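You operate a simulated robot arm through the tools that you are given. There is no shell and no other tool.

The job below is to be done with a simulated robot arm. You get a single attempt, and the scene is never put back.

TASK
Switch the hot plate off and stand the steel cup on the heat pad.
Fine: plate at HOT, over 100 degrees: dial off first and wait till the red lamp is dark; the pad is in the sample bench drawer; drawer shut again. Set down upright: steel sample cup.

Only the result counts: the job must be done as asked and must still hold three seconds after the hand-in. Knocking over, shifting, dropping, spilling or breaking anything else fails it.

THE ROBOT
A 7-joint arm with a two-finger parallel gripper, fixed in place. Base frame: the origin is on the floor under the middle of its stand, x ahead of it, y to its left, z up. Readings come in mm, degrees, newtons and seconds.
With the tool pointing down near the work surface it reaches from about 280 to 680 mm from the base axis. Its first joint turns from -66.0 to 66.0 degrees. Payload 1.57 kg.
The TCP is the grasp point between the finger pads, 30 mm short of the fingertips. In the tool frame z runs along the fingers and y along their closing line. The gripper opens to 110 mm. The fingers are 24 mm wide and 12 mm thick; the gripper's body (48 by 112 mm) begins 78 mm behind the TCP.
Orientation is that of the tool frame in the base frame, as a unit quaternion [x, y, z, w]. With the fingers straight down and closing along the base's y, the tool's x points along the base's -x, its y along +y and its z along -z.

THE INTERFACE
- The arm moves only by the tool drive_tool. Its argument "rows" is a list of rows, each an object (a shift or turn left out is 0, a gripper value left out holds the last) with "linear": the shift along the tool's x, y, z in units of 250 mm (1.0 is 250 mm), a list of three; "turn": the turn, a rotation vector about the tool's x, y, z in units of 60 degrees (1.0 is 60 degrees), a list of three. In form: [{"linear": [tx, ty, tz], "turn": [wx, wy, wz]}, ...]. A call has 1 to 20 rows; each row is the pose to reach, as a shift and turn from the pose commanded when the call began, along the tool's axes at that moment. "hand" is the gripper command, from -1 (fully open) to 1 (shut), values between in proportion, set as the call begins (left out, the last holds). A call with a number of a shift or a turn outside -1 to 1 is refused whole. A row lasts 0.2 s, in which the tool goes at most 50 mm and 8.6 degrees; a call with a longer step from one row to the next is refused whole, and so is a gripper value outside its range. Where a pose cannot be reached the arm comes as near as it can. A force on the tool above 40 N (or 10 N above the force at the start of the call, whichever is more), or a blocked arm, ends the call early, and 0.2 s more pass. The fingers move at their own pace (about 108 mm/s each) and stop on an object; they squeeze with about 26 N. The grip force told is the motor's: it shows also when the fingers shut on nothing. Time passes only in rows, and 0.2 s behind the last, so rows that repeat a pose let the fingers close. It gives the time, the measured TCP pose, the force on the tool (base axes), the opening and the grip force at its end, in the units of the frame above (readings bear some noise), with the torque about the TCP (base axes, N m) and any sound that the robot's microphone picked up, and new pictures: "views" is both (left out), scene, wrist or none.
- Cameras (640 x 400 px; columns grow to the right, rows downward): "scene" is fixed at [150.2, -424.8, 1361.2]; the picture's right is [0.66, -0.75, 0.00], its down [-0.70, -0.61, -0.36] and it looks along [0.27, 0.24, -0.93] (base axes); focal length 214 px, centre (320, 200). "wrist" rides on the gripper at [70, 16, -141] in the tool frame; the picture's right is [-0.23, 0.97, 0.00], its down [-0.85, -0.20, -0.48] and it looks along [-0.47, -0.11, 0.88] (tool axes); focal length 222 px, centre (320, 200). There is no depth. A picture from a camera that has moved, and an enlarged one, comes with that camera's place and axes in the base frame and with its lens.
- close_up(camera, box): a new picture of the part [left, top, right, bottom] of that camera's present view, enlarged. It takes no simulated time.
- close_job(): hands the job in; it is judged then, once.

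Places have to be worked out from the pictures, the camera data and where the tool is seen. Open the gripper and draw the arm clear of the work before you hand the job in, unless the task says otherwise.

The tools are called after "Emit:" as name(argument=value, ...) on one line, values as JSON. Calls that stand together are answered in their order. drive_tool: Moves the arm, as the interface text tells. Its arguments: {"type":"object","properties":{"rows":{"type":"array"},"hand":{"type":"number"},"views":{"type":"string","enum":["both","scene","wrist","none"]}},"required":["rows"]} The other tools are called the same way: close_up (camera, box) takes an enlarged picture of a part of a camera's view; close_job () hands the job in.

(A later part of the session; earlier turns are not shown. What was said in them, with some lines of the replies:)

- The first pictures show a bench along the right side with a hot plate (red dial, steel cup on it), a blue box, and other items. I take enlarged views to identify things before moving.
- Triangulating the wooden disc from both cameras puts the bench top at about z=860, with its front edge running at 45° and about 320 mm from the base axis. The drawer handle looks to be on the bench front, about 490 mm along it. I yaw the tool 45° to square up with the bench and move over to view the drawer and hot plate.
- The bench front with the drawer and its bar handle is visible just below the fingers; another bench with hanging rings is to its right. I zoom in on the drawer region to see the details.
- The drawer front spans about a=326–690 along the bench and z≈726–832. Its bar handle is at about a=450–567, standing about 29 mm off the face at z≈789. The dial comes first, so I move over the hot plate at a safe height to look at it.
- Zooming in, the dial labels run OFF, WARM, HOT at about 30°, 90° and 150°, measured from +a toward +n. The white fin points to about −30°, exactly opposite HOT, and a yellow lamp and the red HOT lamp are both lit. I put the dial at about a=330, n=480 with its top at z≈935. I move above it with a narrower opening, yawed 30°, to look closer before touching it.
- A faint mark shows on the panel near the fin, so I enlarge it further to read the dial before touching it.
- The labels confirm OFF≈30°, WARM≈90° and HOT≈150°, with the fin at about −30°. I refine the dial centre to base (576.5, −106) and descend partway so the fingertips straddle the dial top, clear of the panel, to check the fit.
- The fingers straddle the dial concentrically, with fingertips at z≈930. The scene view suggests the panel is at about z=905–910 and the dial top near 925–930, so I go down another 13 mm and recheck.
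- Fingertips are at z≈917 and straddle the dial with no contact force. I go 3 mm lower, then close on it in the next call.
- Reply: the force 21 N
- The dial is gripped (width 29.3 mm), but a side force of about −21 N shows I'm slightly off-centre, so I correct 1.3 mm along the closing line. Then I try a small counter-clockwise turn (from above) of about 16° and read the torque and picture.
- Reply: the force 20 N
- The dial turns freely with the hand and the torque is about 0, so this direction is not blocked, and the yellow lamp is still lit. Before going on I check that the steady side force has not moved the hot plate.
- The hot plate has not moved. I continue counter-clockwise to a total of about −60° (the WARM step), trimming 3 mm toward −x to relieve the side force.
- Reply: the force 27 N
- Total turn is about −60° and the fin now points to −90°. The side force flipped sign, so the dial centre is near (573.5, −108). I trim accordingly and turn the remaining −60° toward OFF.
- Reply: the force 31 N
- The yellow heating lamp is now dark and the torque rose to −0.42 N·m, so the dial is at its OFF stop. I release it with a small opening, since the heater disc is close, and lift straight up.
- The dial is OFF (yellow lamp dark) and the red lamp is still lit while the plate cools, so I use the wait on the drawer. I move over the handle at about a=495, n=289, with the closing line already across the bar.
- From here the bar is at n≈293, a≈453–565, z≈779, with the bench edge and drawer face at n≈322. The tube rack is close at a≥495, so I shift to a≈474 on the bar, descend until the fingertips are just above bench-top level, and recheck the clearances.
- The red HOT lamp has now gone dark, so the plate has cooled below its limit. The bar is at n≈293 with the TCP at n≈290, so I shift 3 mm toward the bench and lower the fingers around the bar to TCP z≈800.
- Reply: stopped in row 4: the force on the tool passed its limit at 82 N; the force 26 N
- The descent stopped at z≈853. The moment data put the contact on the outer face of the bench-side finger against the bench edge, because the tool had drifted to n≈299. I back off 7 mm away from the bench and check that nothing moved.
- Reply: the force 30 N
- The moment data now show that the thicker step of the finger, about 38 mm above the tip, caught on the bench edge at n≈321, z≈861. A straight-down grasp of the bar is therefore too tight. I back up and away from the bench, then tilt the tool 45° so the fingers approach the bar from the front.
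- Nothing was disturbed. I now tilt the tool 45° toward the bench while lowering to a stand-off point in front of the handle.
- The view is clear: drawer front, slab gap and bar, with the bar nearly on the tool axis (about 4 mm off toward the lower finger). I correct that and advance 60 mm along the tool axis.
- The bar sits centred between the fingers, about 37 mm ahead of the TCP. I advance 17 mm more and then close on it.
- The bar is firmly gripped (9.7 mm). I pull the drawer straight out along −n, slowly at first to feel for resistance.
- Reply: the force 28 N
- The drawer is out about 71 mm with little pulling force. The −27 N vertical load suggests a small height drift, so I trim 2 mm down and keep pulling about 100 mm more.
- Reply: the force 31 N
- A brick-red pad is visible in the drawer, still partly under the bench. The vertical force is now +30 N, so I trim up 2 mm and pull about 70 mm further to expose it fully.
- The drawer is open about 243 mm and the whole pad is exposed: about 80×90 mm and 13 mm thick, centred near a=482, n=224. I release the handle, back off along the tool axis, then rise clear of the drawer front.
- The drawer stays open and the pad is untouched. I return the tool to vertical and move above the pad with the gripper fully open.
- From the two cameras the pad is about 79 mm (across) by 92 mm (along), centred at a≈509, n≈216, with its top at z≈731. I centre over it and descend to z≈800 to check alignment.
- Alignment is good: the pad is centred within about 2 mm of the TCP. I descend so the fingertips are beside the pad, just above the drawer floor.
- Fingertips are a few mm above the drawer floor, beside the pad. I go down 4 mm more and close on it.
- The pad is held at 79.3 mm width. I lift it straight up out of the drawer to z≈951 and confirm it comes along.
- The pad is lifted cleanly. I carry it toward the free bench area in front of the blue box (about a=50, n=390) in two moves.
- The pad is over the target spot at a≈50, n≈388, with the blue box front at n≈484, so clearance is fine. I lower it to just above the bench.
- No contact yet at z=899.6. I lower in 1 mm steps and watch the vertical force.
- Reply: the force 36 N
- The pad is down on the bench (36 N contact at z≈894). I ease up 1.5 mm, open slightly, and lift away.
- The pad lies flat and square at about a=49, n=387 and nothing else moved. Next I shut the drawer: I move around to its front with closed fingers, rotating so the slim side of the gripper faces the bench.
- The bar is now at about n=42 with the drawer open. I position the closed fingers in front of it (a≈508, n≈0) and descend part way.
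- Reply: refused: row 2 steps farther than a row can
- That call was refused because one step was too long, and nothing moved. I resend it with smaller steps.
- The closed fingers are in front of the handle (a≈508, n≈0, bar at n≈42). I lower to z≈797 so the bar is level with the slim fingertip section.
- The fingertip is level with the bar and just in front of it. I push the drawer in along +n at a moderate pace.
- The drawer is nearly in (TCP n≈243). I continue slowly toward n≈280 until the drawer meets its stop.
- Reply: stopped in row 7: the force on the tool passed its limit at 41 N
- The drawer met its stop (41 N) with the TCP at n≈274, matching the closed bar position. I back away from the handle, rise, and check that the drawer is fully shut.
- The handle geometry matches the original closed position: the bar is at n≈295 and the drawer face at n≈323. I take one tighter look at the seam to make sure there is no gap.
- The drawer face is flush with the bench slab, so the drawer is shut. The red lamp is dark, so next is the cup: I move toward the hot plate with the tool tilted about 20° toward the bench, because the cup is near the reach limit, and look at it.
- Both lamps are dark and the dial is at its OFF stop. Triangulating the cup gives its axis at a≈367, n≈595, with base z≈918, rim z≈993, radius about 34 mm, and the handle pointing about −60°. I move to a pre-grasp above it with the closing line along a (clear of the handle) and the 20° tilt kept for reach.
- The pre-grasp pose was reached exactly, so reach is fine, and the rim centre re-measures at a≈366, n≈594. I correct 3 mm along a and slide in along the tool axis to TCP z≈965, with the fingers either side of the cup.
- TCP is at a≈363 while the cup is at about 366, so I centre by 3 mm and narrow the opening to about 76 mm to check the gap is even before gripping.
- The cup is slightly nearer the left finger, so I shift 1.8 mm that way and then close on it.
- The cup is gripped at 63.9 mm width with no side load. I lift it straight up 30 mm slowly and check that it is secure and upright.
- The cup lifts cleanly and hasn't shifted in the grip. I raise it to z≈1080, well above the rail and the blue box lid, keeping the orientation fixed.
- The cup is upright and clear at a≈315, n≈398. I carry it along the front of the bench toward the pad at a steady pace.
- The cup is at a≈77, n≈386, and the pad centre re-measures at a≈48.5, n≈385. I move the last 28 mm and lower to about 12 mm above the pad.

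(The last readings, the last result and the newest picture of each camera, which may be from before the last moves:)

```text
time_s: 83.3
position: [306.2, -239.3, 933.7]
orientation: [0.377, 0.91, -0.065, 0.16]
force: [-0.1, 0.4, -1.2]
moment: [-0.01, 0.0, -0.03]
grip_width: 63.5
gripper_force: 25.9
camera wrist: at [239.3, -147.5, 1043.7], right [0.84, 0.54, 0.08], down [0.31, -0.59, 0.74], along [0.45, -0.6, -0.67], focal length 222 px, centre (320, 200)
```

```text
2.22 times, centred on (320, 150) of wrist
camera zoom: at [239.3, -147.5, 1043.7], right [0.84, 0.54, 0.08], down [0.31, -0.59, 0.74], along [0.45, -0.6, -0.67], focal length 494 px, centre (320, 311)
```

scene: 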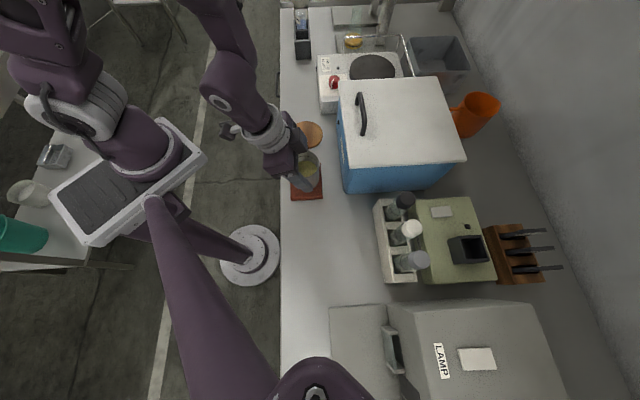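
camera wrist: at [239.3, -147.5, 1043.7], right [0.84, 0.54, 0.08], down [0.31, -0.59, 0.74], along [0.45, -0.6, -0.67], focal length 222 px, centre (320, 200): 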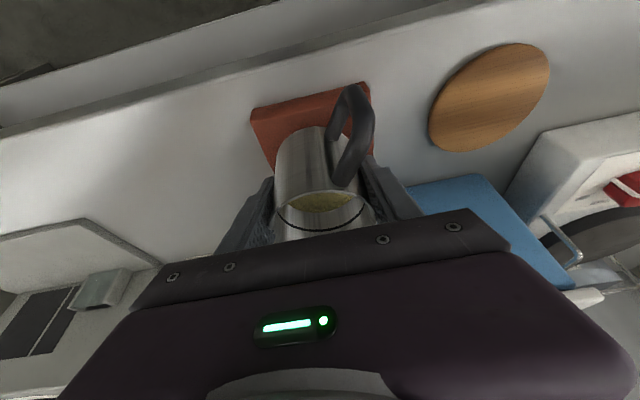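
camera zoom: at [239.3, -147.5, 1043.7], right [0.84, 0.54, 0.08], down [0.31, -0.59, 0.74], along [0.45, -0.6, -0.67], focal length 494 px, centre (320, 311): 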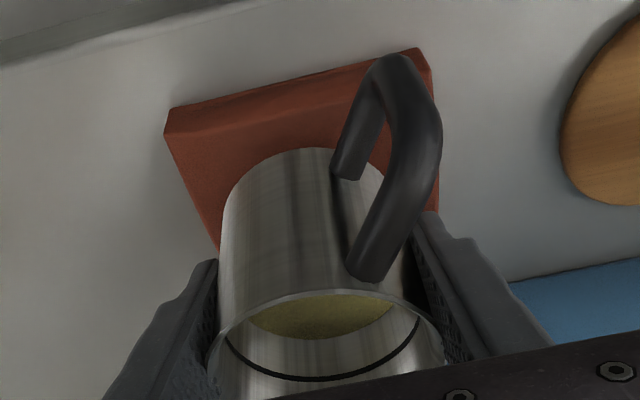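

The cup is over the pad, about 3 mm short along a. I correct that and lower 8 mm, then feel for contact in 1 mm steps.

Emit:
drive_tool(rows=[{"linear": [-0.002, 0.012, 0.006]}, {"linear": [0.003, 0.012, 0.02]}, {"linear": [0.007, 0.012, 0.032]}, {"linear": [0.007, 0.012, 0.032]}], views="none")

Emit:
close_up(camera="scene", box=[280, 150, 350, 205])

Emit:
close_up(camera="wrist", box=[240, 70, 400, 190])

```text
time_s: 84.3
position: [310.2, -237.4, 927.4]
orientation: [0.377, 0.91, -0.066, 0.16]
force: [0.0, 0.2, -1.5]
moment: [-0.03, 0.05, -0.03]
grip_width: 63.7
gripper_force: 26.1
```

```text
7.27 times, centred on (315, 178) of scene
camera zoom: at [150.2, -424.8, 1361.2], right [0.66, -0.75, 0.0], down [-0.7, -0.61, -0.36], along [0.27, 0.24, -0.93], focal length 1560 px, centre (356, 364)
```

zoom: 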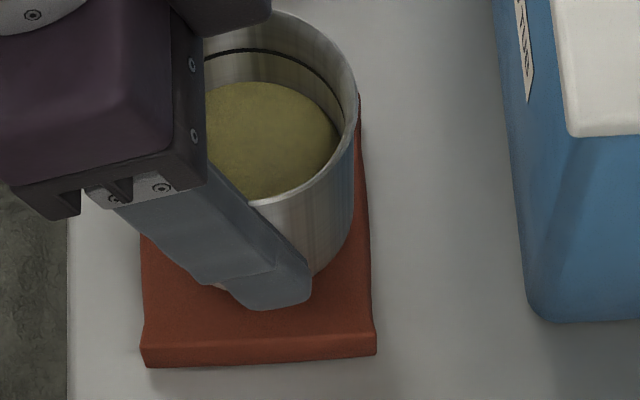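

```text
3.33 times, centred on (320, 130) of wrist
camera zoom: at [242.2, -146.1, 1035.6], right [0.84, 0.54, 0.08], down [0.31, -0.59, 0.74], along [0.44, -0.6, -0.67], focal length 740 px, centre (320, 433)
```

zoom: 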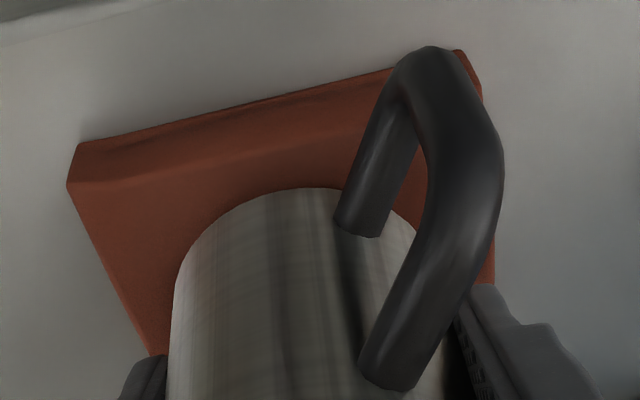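

The cup base is inside the pad outline on all sides. I lower in 1 mm steps until the vertical force rises.

Emit:
drive_tool(rows=[{"linear": [0.0014, 0, 0.0038]}, {"linear": [0.0028, 0, 0.0075]}, {"linear": [0.0041, 0, 0.0113]}, {"linear": [0.0041, 0, 0.0113]}], views="none")

```text
time_s: 85.3
position: [309.7, -238.4, 923.3]
orientation: [0.376, 0.91, -0.065, 0.16]
force: [-0.2, 0.9, -1.1]
moment: [-0.05, -0.01, 0.0]
grip_width: 63.9
gripper_force: 26.2
```

Emit:
drive_tool(rows=[{"linear": [0.0014, 0, 0.0038]}, {"linear": [0.0028, 0, 0.0075]}, {"linear": [0.0028, 0, 0.0075]}], views="none")

Emit:
close_up(camera="wrist", box=[240, 70, 400, 190])

```text
time_s: 86.1
position: [311.0, -237.5, 921.5]
orientation: [0.377, 0.91, -0.066, 0.16]
force: [-0.3, 0.9, -1.1]
moment: [-0.03, 0.0, -0.01]
grip_width: 63.9
gripper_force: 26.4
```

```text
3.33 times, centred on (320, 130) of wrist
camera zoom: at [241.7, -146.2, 1031.4], right [0.84, 0.54, 0.08], down [0.31, -0.6, 0.74], along [0.44, -0.6, -0.67], focal length 740 px, centre (320, 433)
```

zoom: 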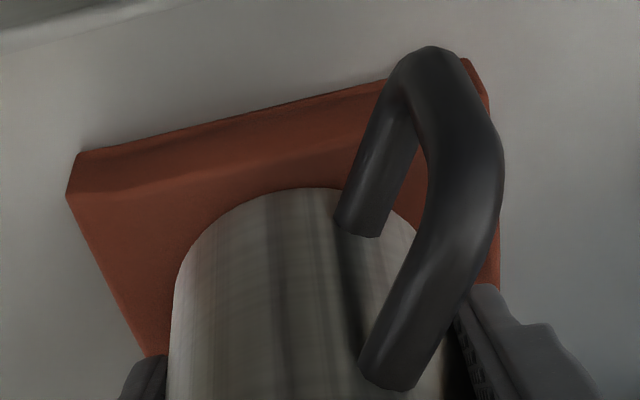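

No contact yet at z≈921.5, so I continue in 1 mm steps.

Emit:
drive_tool(rows=[{"linear": [0.0014, 0, 0.0038]}, {"linear": [0.0028, 0, 0.0075]}, {"linear": [0.0028, 0, 0.0075]}], views="none")

Emit:
drive_tool(rows=[{"linear": [0.0014, 0, 0.0038]}, {"linear": [0.0028, 0, 0.0075]}, {"linear": [0.0028, 0, 0.0075]}], views="none")

```text
time_s: 86.9
position: [310.6, -239.1, 921.2]
orientation: [0.377, 0.91, -0.066, 0.16]
force: [-2.7, -0.2, 11.0]
moment: [-0.07, 0.15, -0.01]
grip_width: 63.8
gripper_force: 25.9
```

```text
time_s: 87.7
position: [310.7, -238.2, 918.1]
orientation: [0.377, 0.91, -0.065, 0.16]
force: [-0.1, -5.5, 13.5]
moment: [-0.25, 0.13, 0.03]
grip_width: 63.7
gripper_force: 25.6
```

Contact was felt (11 N at z≈921, now 13.5 N). I look closely to confirm the cup stands flat and upright before releasing.

Emit:
close_up(camera="wrist", box=[240, 70, 400, 220])

Emit:
close_up(camera="scene", box=[280, 150, 350, 205])

```text
2.67 times, centred on (320, 145) of wrist
camera zoom: at [242.3, -146.3, 1027.9], right [0.84, 0.54, 0.08], down [0.31, -0.59, 0.74], along [0.45, -0.6, -0.67], focal length 592 px, centre (320, 347)
```

zoom: 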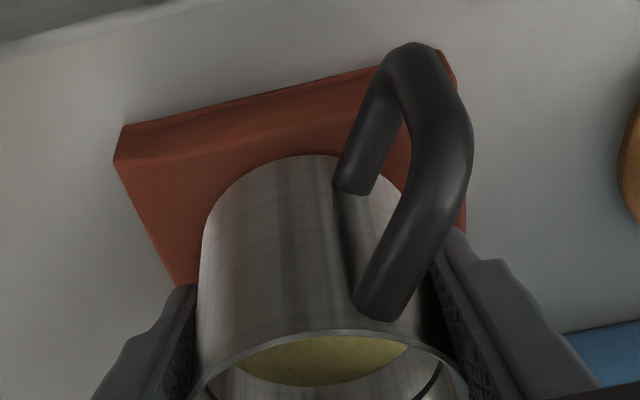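

```text
7.27 times, centred on (315, 178) of scene
camera zoom: at [150.1, -424.8, 1361.2], right [0.66, -0.75, 0.0], down [-0.7, -0.61, -0.36], along [0.27, 0.24, -0.93], focal length 1560 px, centre (356, 364)
```

zoom: 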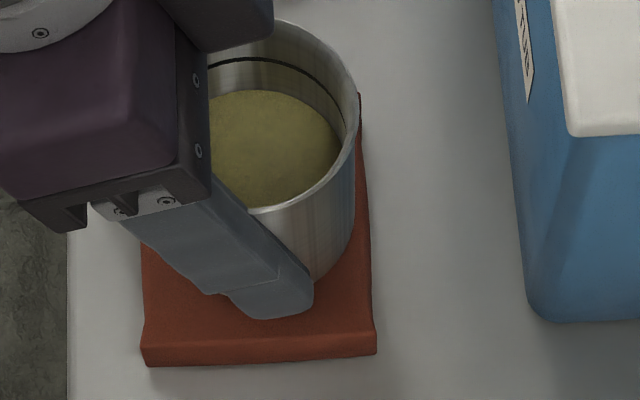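

The cup looks flat on the pad and upright. I ease up 1 mm to take off the load, then open the fingers just enough to free it.

Emit:
drive_tool(rows=[{"linear": [-0.0014, 0, -0.0038]}, {"linear": [-0.0014, 0, -0.0038]}], views="none")

Emit:
drive_tool(rows=[{"linear": [0, 0, 0]}, {"linear": [0, 0, 0]}, {"linear": [0, 0, 0]}], hand=-0.45, views="none")

Emit:
close_up(camera="wrist", box=[220, 70, 420, 225])

Emit:
close_up(camera="scene", box=[280, 150, 350, 205])

```text
time_s: 88.3
position: [309.9, -237.2, 918.2]
orientation: [0.378, 0.91, -0.065, 0.159]
force: [0.5, 0.8, 1.7]
moment: [-0.1, -0.05, 0.04]
grip_width: 63.9
gripper_force: 25.6
```

```text
time_s: 89.1
position: [309.5, -237.5, 919.8]
orientation: [0.377, 0.91, -0.066, 0.159]
force: [0.0, 0.3, -0.3]
moment: [-0.02, 0.04, 0.01]
grip_width: 79.7
gripper_force: 0.1
```

```text
2.58 times, centred on (320, 148) of wrist
camera zoom: at [241.9, -145.8, 1028.6], right [0.84, 0.54, 0.08], down [0.31, -0.59, 0.74], along [0.44, -0.6, -0.67], focal length 573 px, centre (320, 336)
```

zoom: 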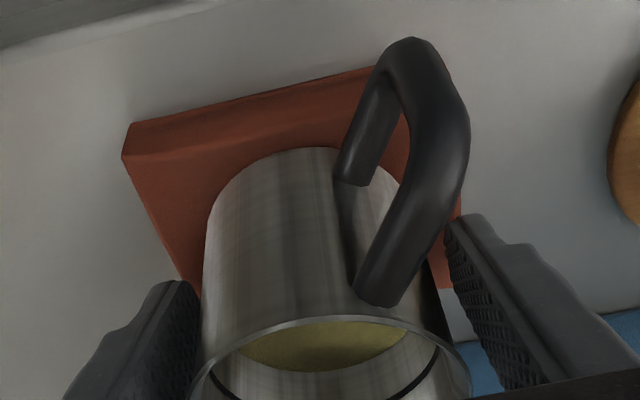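

```text
7.27 times, centred on (315, 178) of scene
camera zoom: at [150.2, -424.8, 1361.2], right [0.66, -0.75, 0.0], down [-0.7, -0.61, -0.36], along [0.27, 0.24, -0.93], focal length 1560 px, centre (356, 364)
```

zoom: 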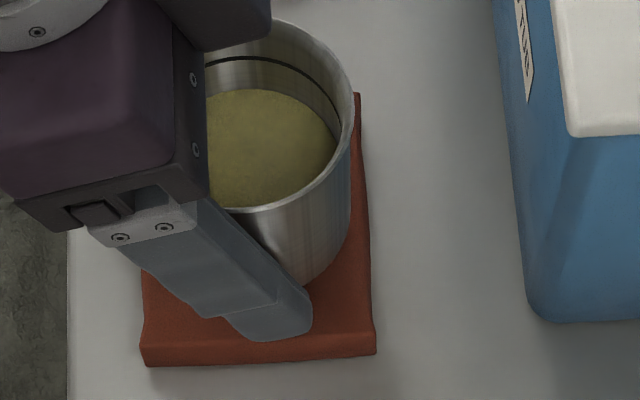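

The cup stands freely on the pad. I withdraw the fingers straight up, then move clear.

Emit:
drive_tool(rows=[{"linear": [-0.014, 0, -0.038]}, {"linear": [-0.041, 0, -0.113]}, {"linear": [-0.082, 0, -0.226]}, {"linear": [-0.123, 0, -0.338]}, {"linear": [-0.178, 0, -0.489]}, {"linear": [-0.232, 0, -0.639]}, {"linear": [-0.232, 0, -0.639]}], views="both")

Emit:
close_up(camera="scene", box=[270, 130, 360, 215])

Emit:
close_up(camera="wrist", box=[200, 40, 440, 220])

```text
time_s: 90.7
position: [310.4, -237.9, 1090.2]
orientation: [0.377, 0.91, -0.066, 0.161]
force: [-0.7, -0.1, -0.4]
moment: [0.05, -0.04, 0.0]
grip_width: 79.7
gripper_force: 0.0
camera wrist: at [241.9, -145.8, 1199.4], right [0.84, 0.54, 0.08], down [0.31, -0.6, 0.74], along [0.44, -0.6, -0.67], focal length 222 px, centre (320, 200)
```

scene: 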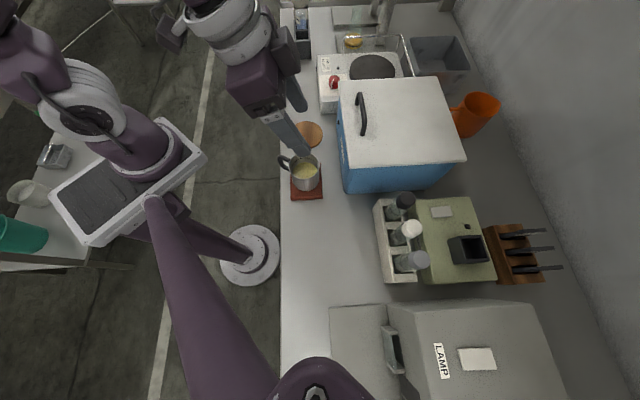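
wrist: 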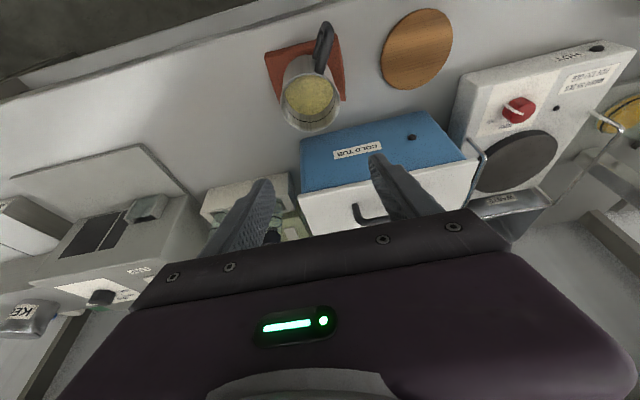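

```text
4.71 times, centred on (315, 172) of scene
camera zoom: at [150.2, -424.8, 1361.2], right [0.66, -0.75, 0.0], down [-0.7, -0.61, -0.36], along [0.27, 0.24, -0.93], focal length 1009 px, centre (344, 329)
```

zoom: 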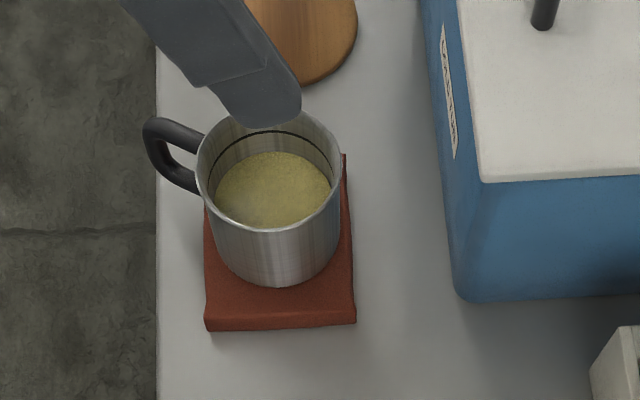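

```text
2.22 times, centred on (320, 130) of wrist
camera zoom: at [241.9, -145.8, 1199.4], right [0.84, 0.54, 0.08], down [0.31, -0.6, 0.74], along [0.44, -0.6, -0.67], focal length 494 px, centre (320, 356)
```

zoom: 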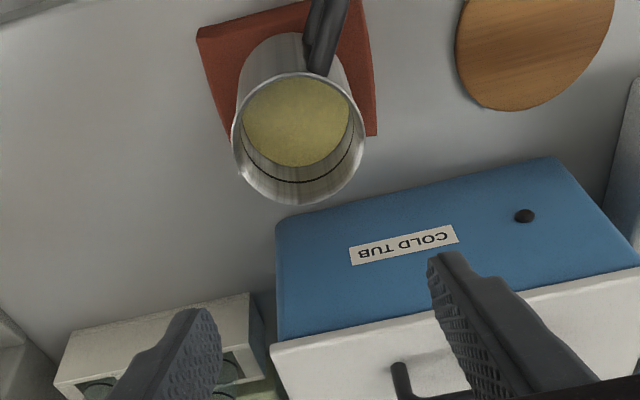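

The cup stands upright in the middle of the pad, handle free, contents level. I open fully and draw the arm clear of the bench, then verify dial, lamps and drawer.

Emit:
drive_tool(rows=[{"linear": [0.05, 0.08, -0.1]}, {"linear": [0.11, 0.18, -0.2]}, {"linear": [0.18, 0.31, -0.27]}, {"linear": [0.25, 0.44, -0.32]}, {"linear": [0.32, 0.57, -0.36]}, {"linear": [0.39, 0.7, -0.39]}, {"linear": [0.444, 0.8, -0.418]}, {"linear": [0.444, 0.8, -0.418]}], hand=-1, views="both")

Emit:
close_up(camera="scene", box=[270, 0, 470, 215])

Emit:
close_up(camera="scene", box=[300, 30, 400, 115])

Emit:
close_up(camera="scene", box=[270, 130, 360, 215])

```text
time_s: 92.5
position: [350.0, 2.6, 1150.7]
orientation: [0.377, 0.91, -0.065, 0.161]
force: [-0.3, -0.6, -0.3]
moment: [-0.02, 0.01, 0.01]
grip_width: 110.1
gripper_force: 0.0
camera wrist: at [283.6, 94.1, 1259.5], right [0.84, 0.54, 0.08], down [0.31, -0.59, 0.74], along [0.45, -0.6, -0.67], focal length 222 px, centre (320, 200)
```

scene: 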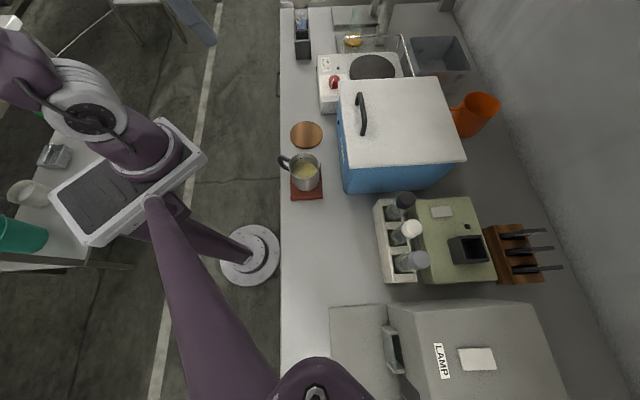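
wrist: 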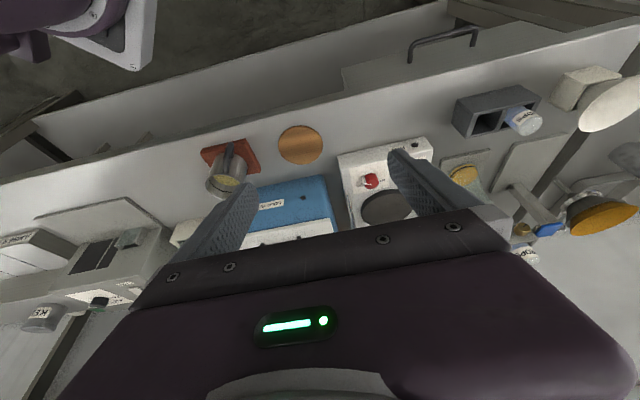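

```text
1.86 times, centred on (370, 108) of scene
camera zoom: at [150.2, -424.7, 1361.2], right [0.66, -0.75, 0.0], down [-0.7, -0.61, -0.36], along [0.27, 0.24, -0.93], focal length 399 px, centre (227, 372)
```

zoom: 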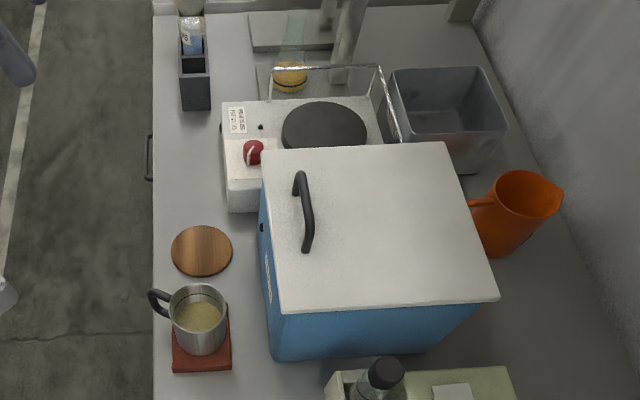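

```text
4.71 times, centred on (350, 72) of scene
camera zoom: at [150.2, -424.7, 1361.2], right [0.66, -0.75, 0.0], down [-0.7, -0.61, -0.36], along [0.27, 0.24, -0.93], focal length 1009 px, centre (179, 800)
```

zoom: 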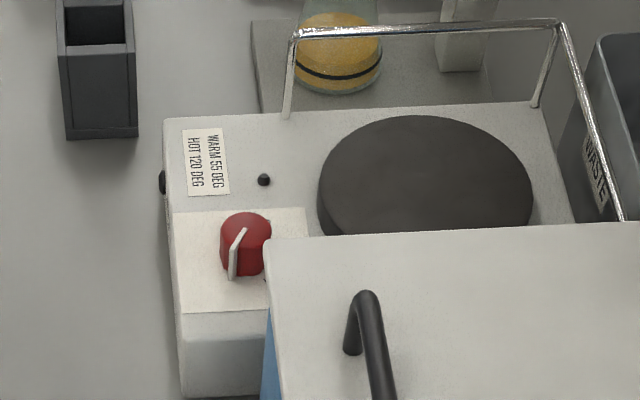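

```text
4.71 times, centred on (315, 172) of scene
camera zoom: at [150.2, -424.7, 1361.2], right [0.66, -0.75, 0.0], down [-0.7, -0.61, -0.36], along [0.27, 0.24, -0.93], focal length 1009 px, centre (344, 329)
```

zoom: 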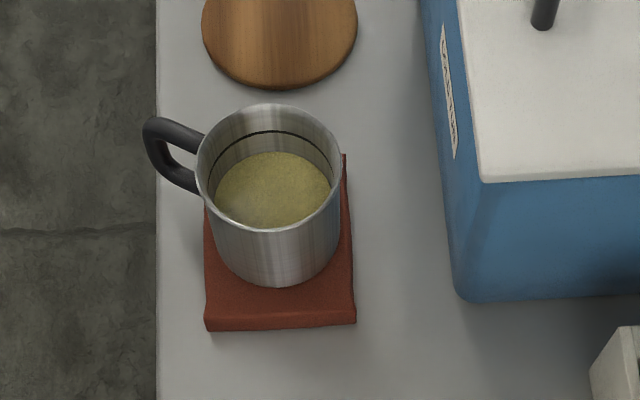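

Final check: the yellow and red lamps are dark and the dial is at its OFF stop. The drawer is shut flush, the steel cup stands upright on the heat pad, and nothing else has moved. The gripper is open and the arm is clear, so I hand the job in.

Emit:
close_job()

```text
The job is handed in.
```

The job is handed in: the hot plate is switched off and the steel cup stands upright on the heat pad.

- **Hot plate:** I turned the dial to its OFF stop and the yellow heating lamp went out. The red HOT lamp was dark before I touched the cup. The dial's white fin points directly away from the setting it is on, so it faces away from the OFF label. I relied on the lamps and the stop instead.
- **Heat pad and drawer:** I took the red pad out of the bench drawer and set it on the clear bench in front of the blue box. The drawer is pushed shut and looks flush with the bench edge.
- **Cup:** It sits centred on the pad with its contents still in it.
- **Bench contact:** My first try at the drawer handle caught a finger on the bench edge with about 80 N before it stopped. I saw nothing moved or damaged by it.

The gripper is open and the arm is clear of the bench. In the last pictures nothing else had moved.
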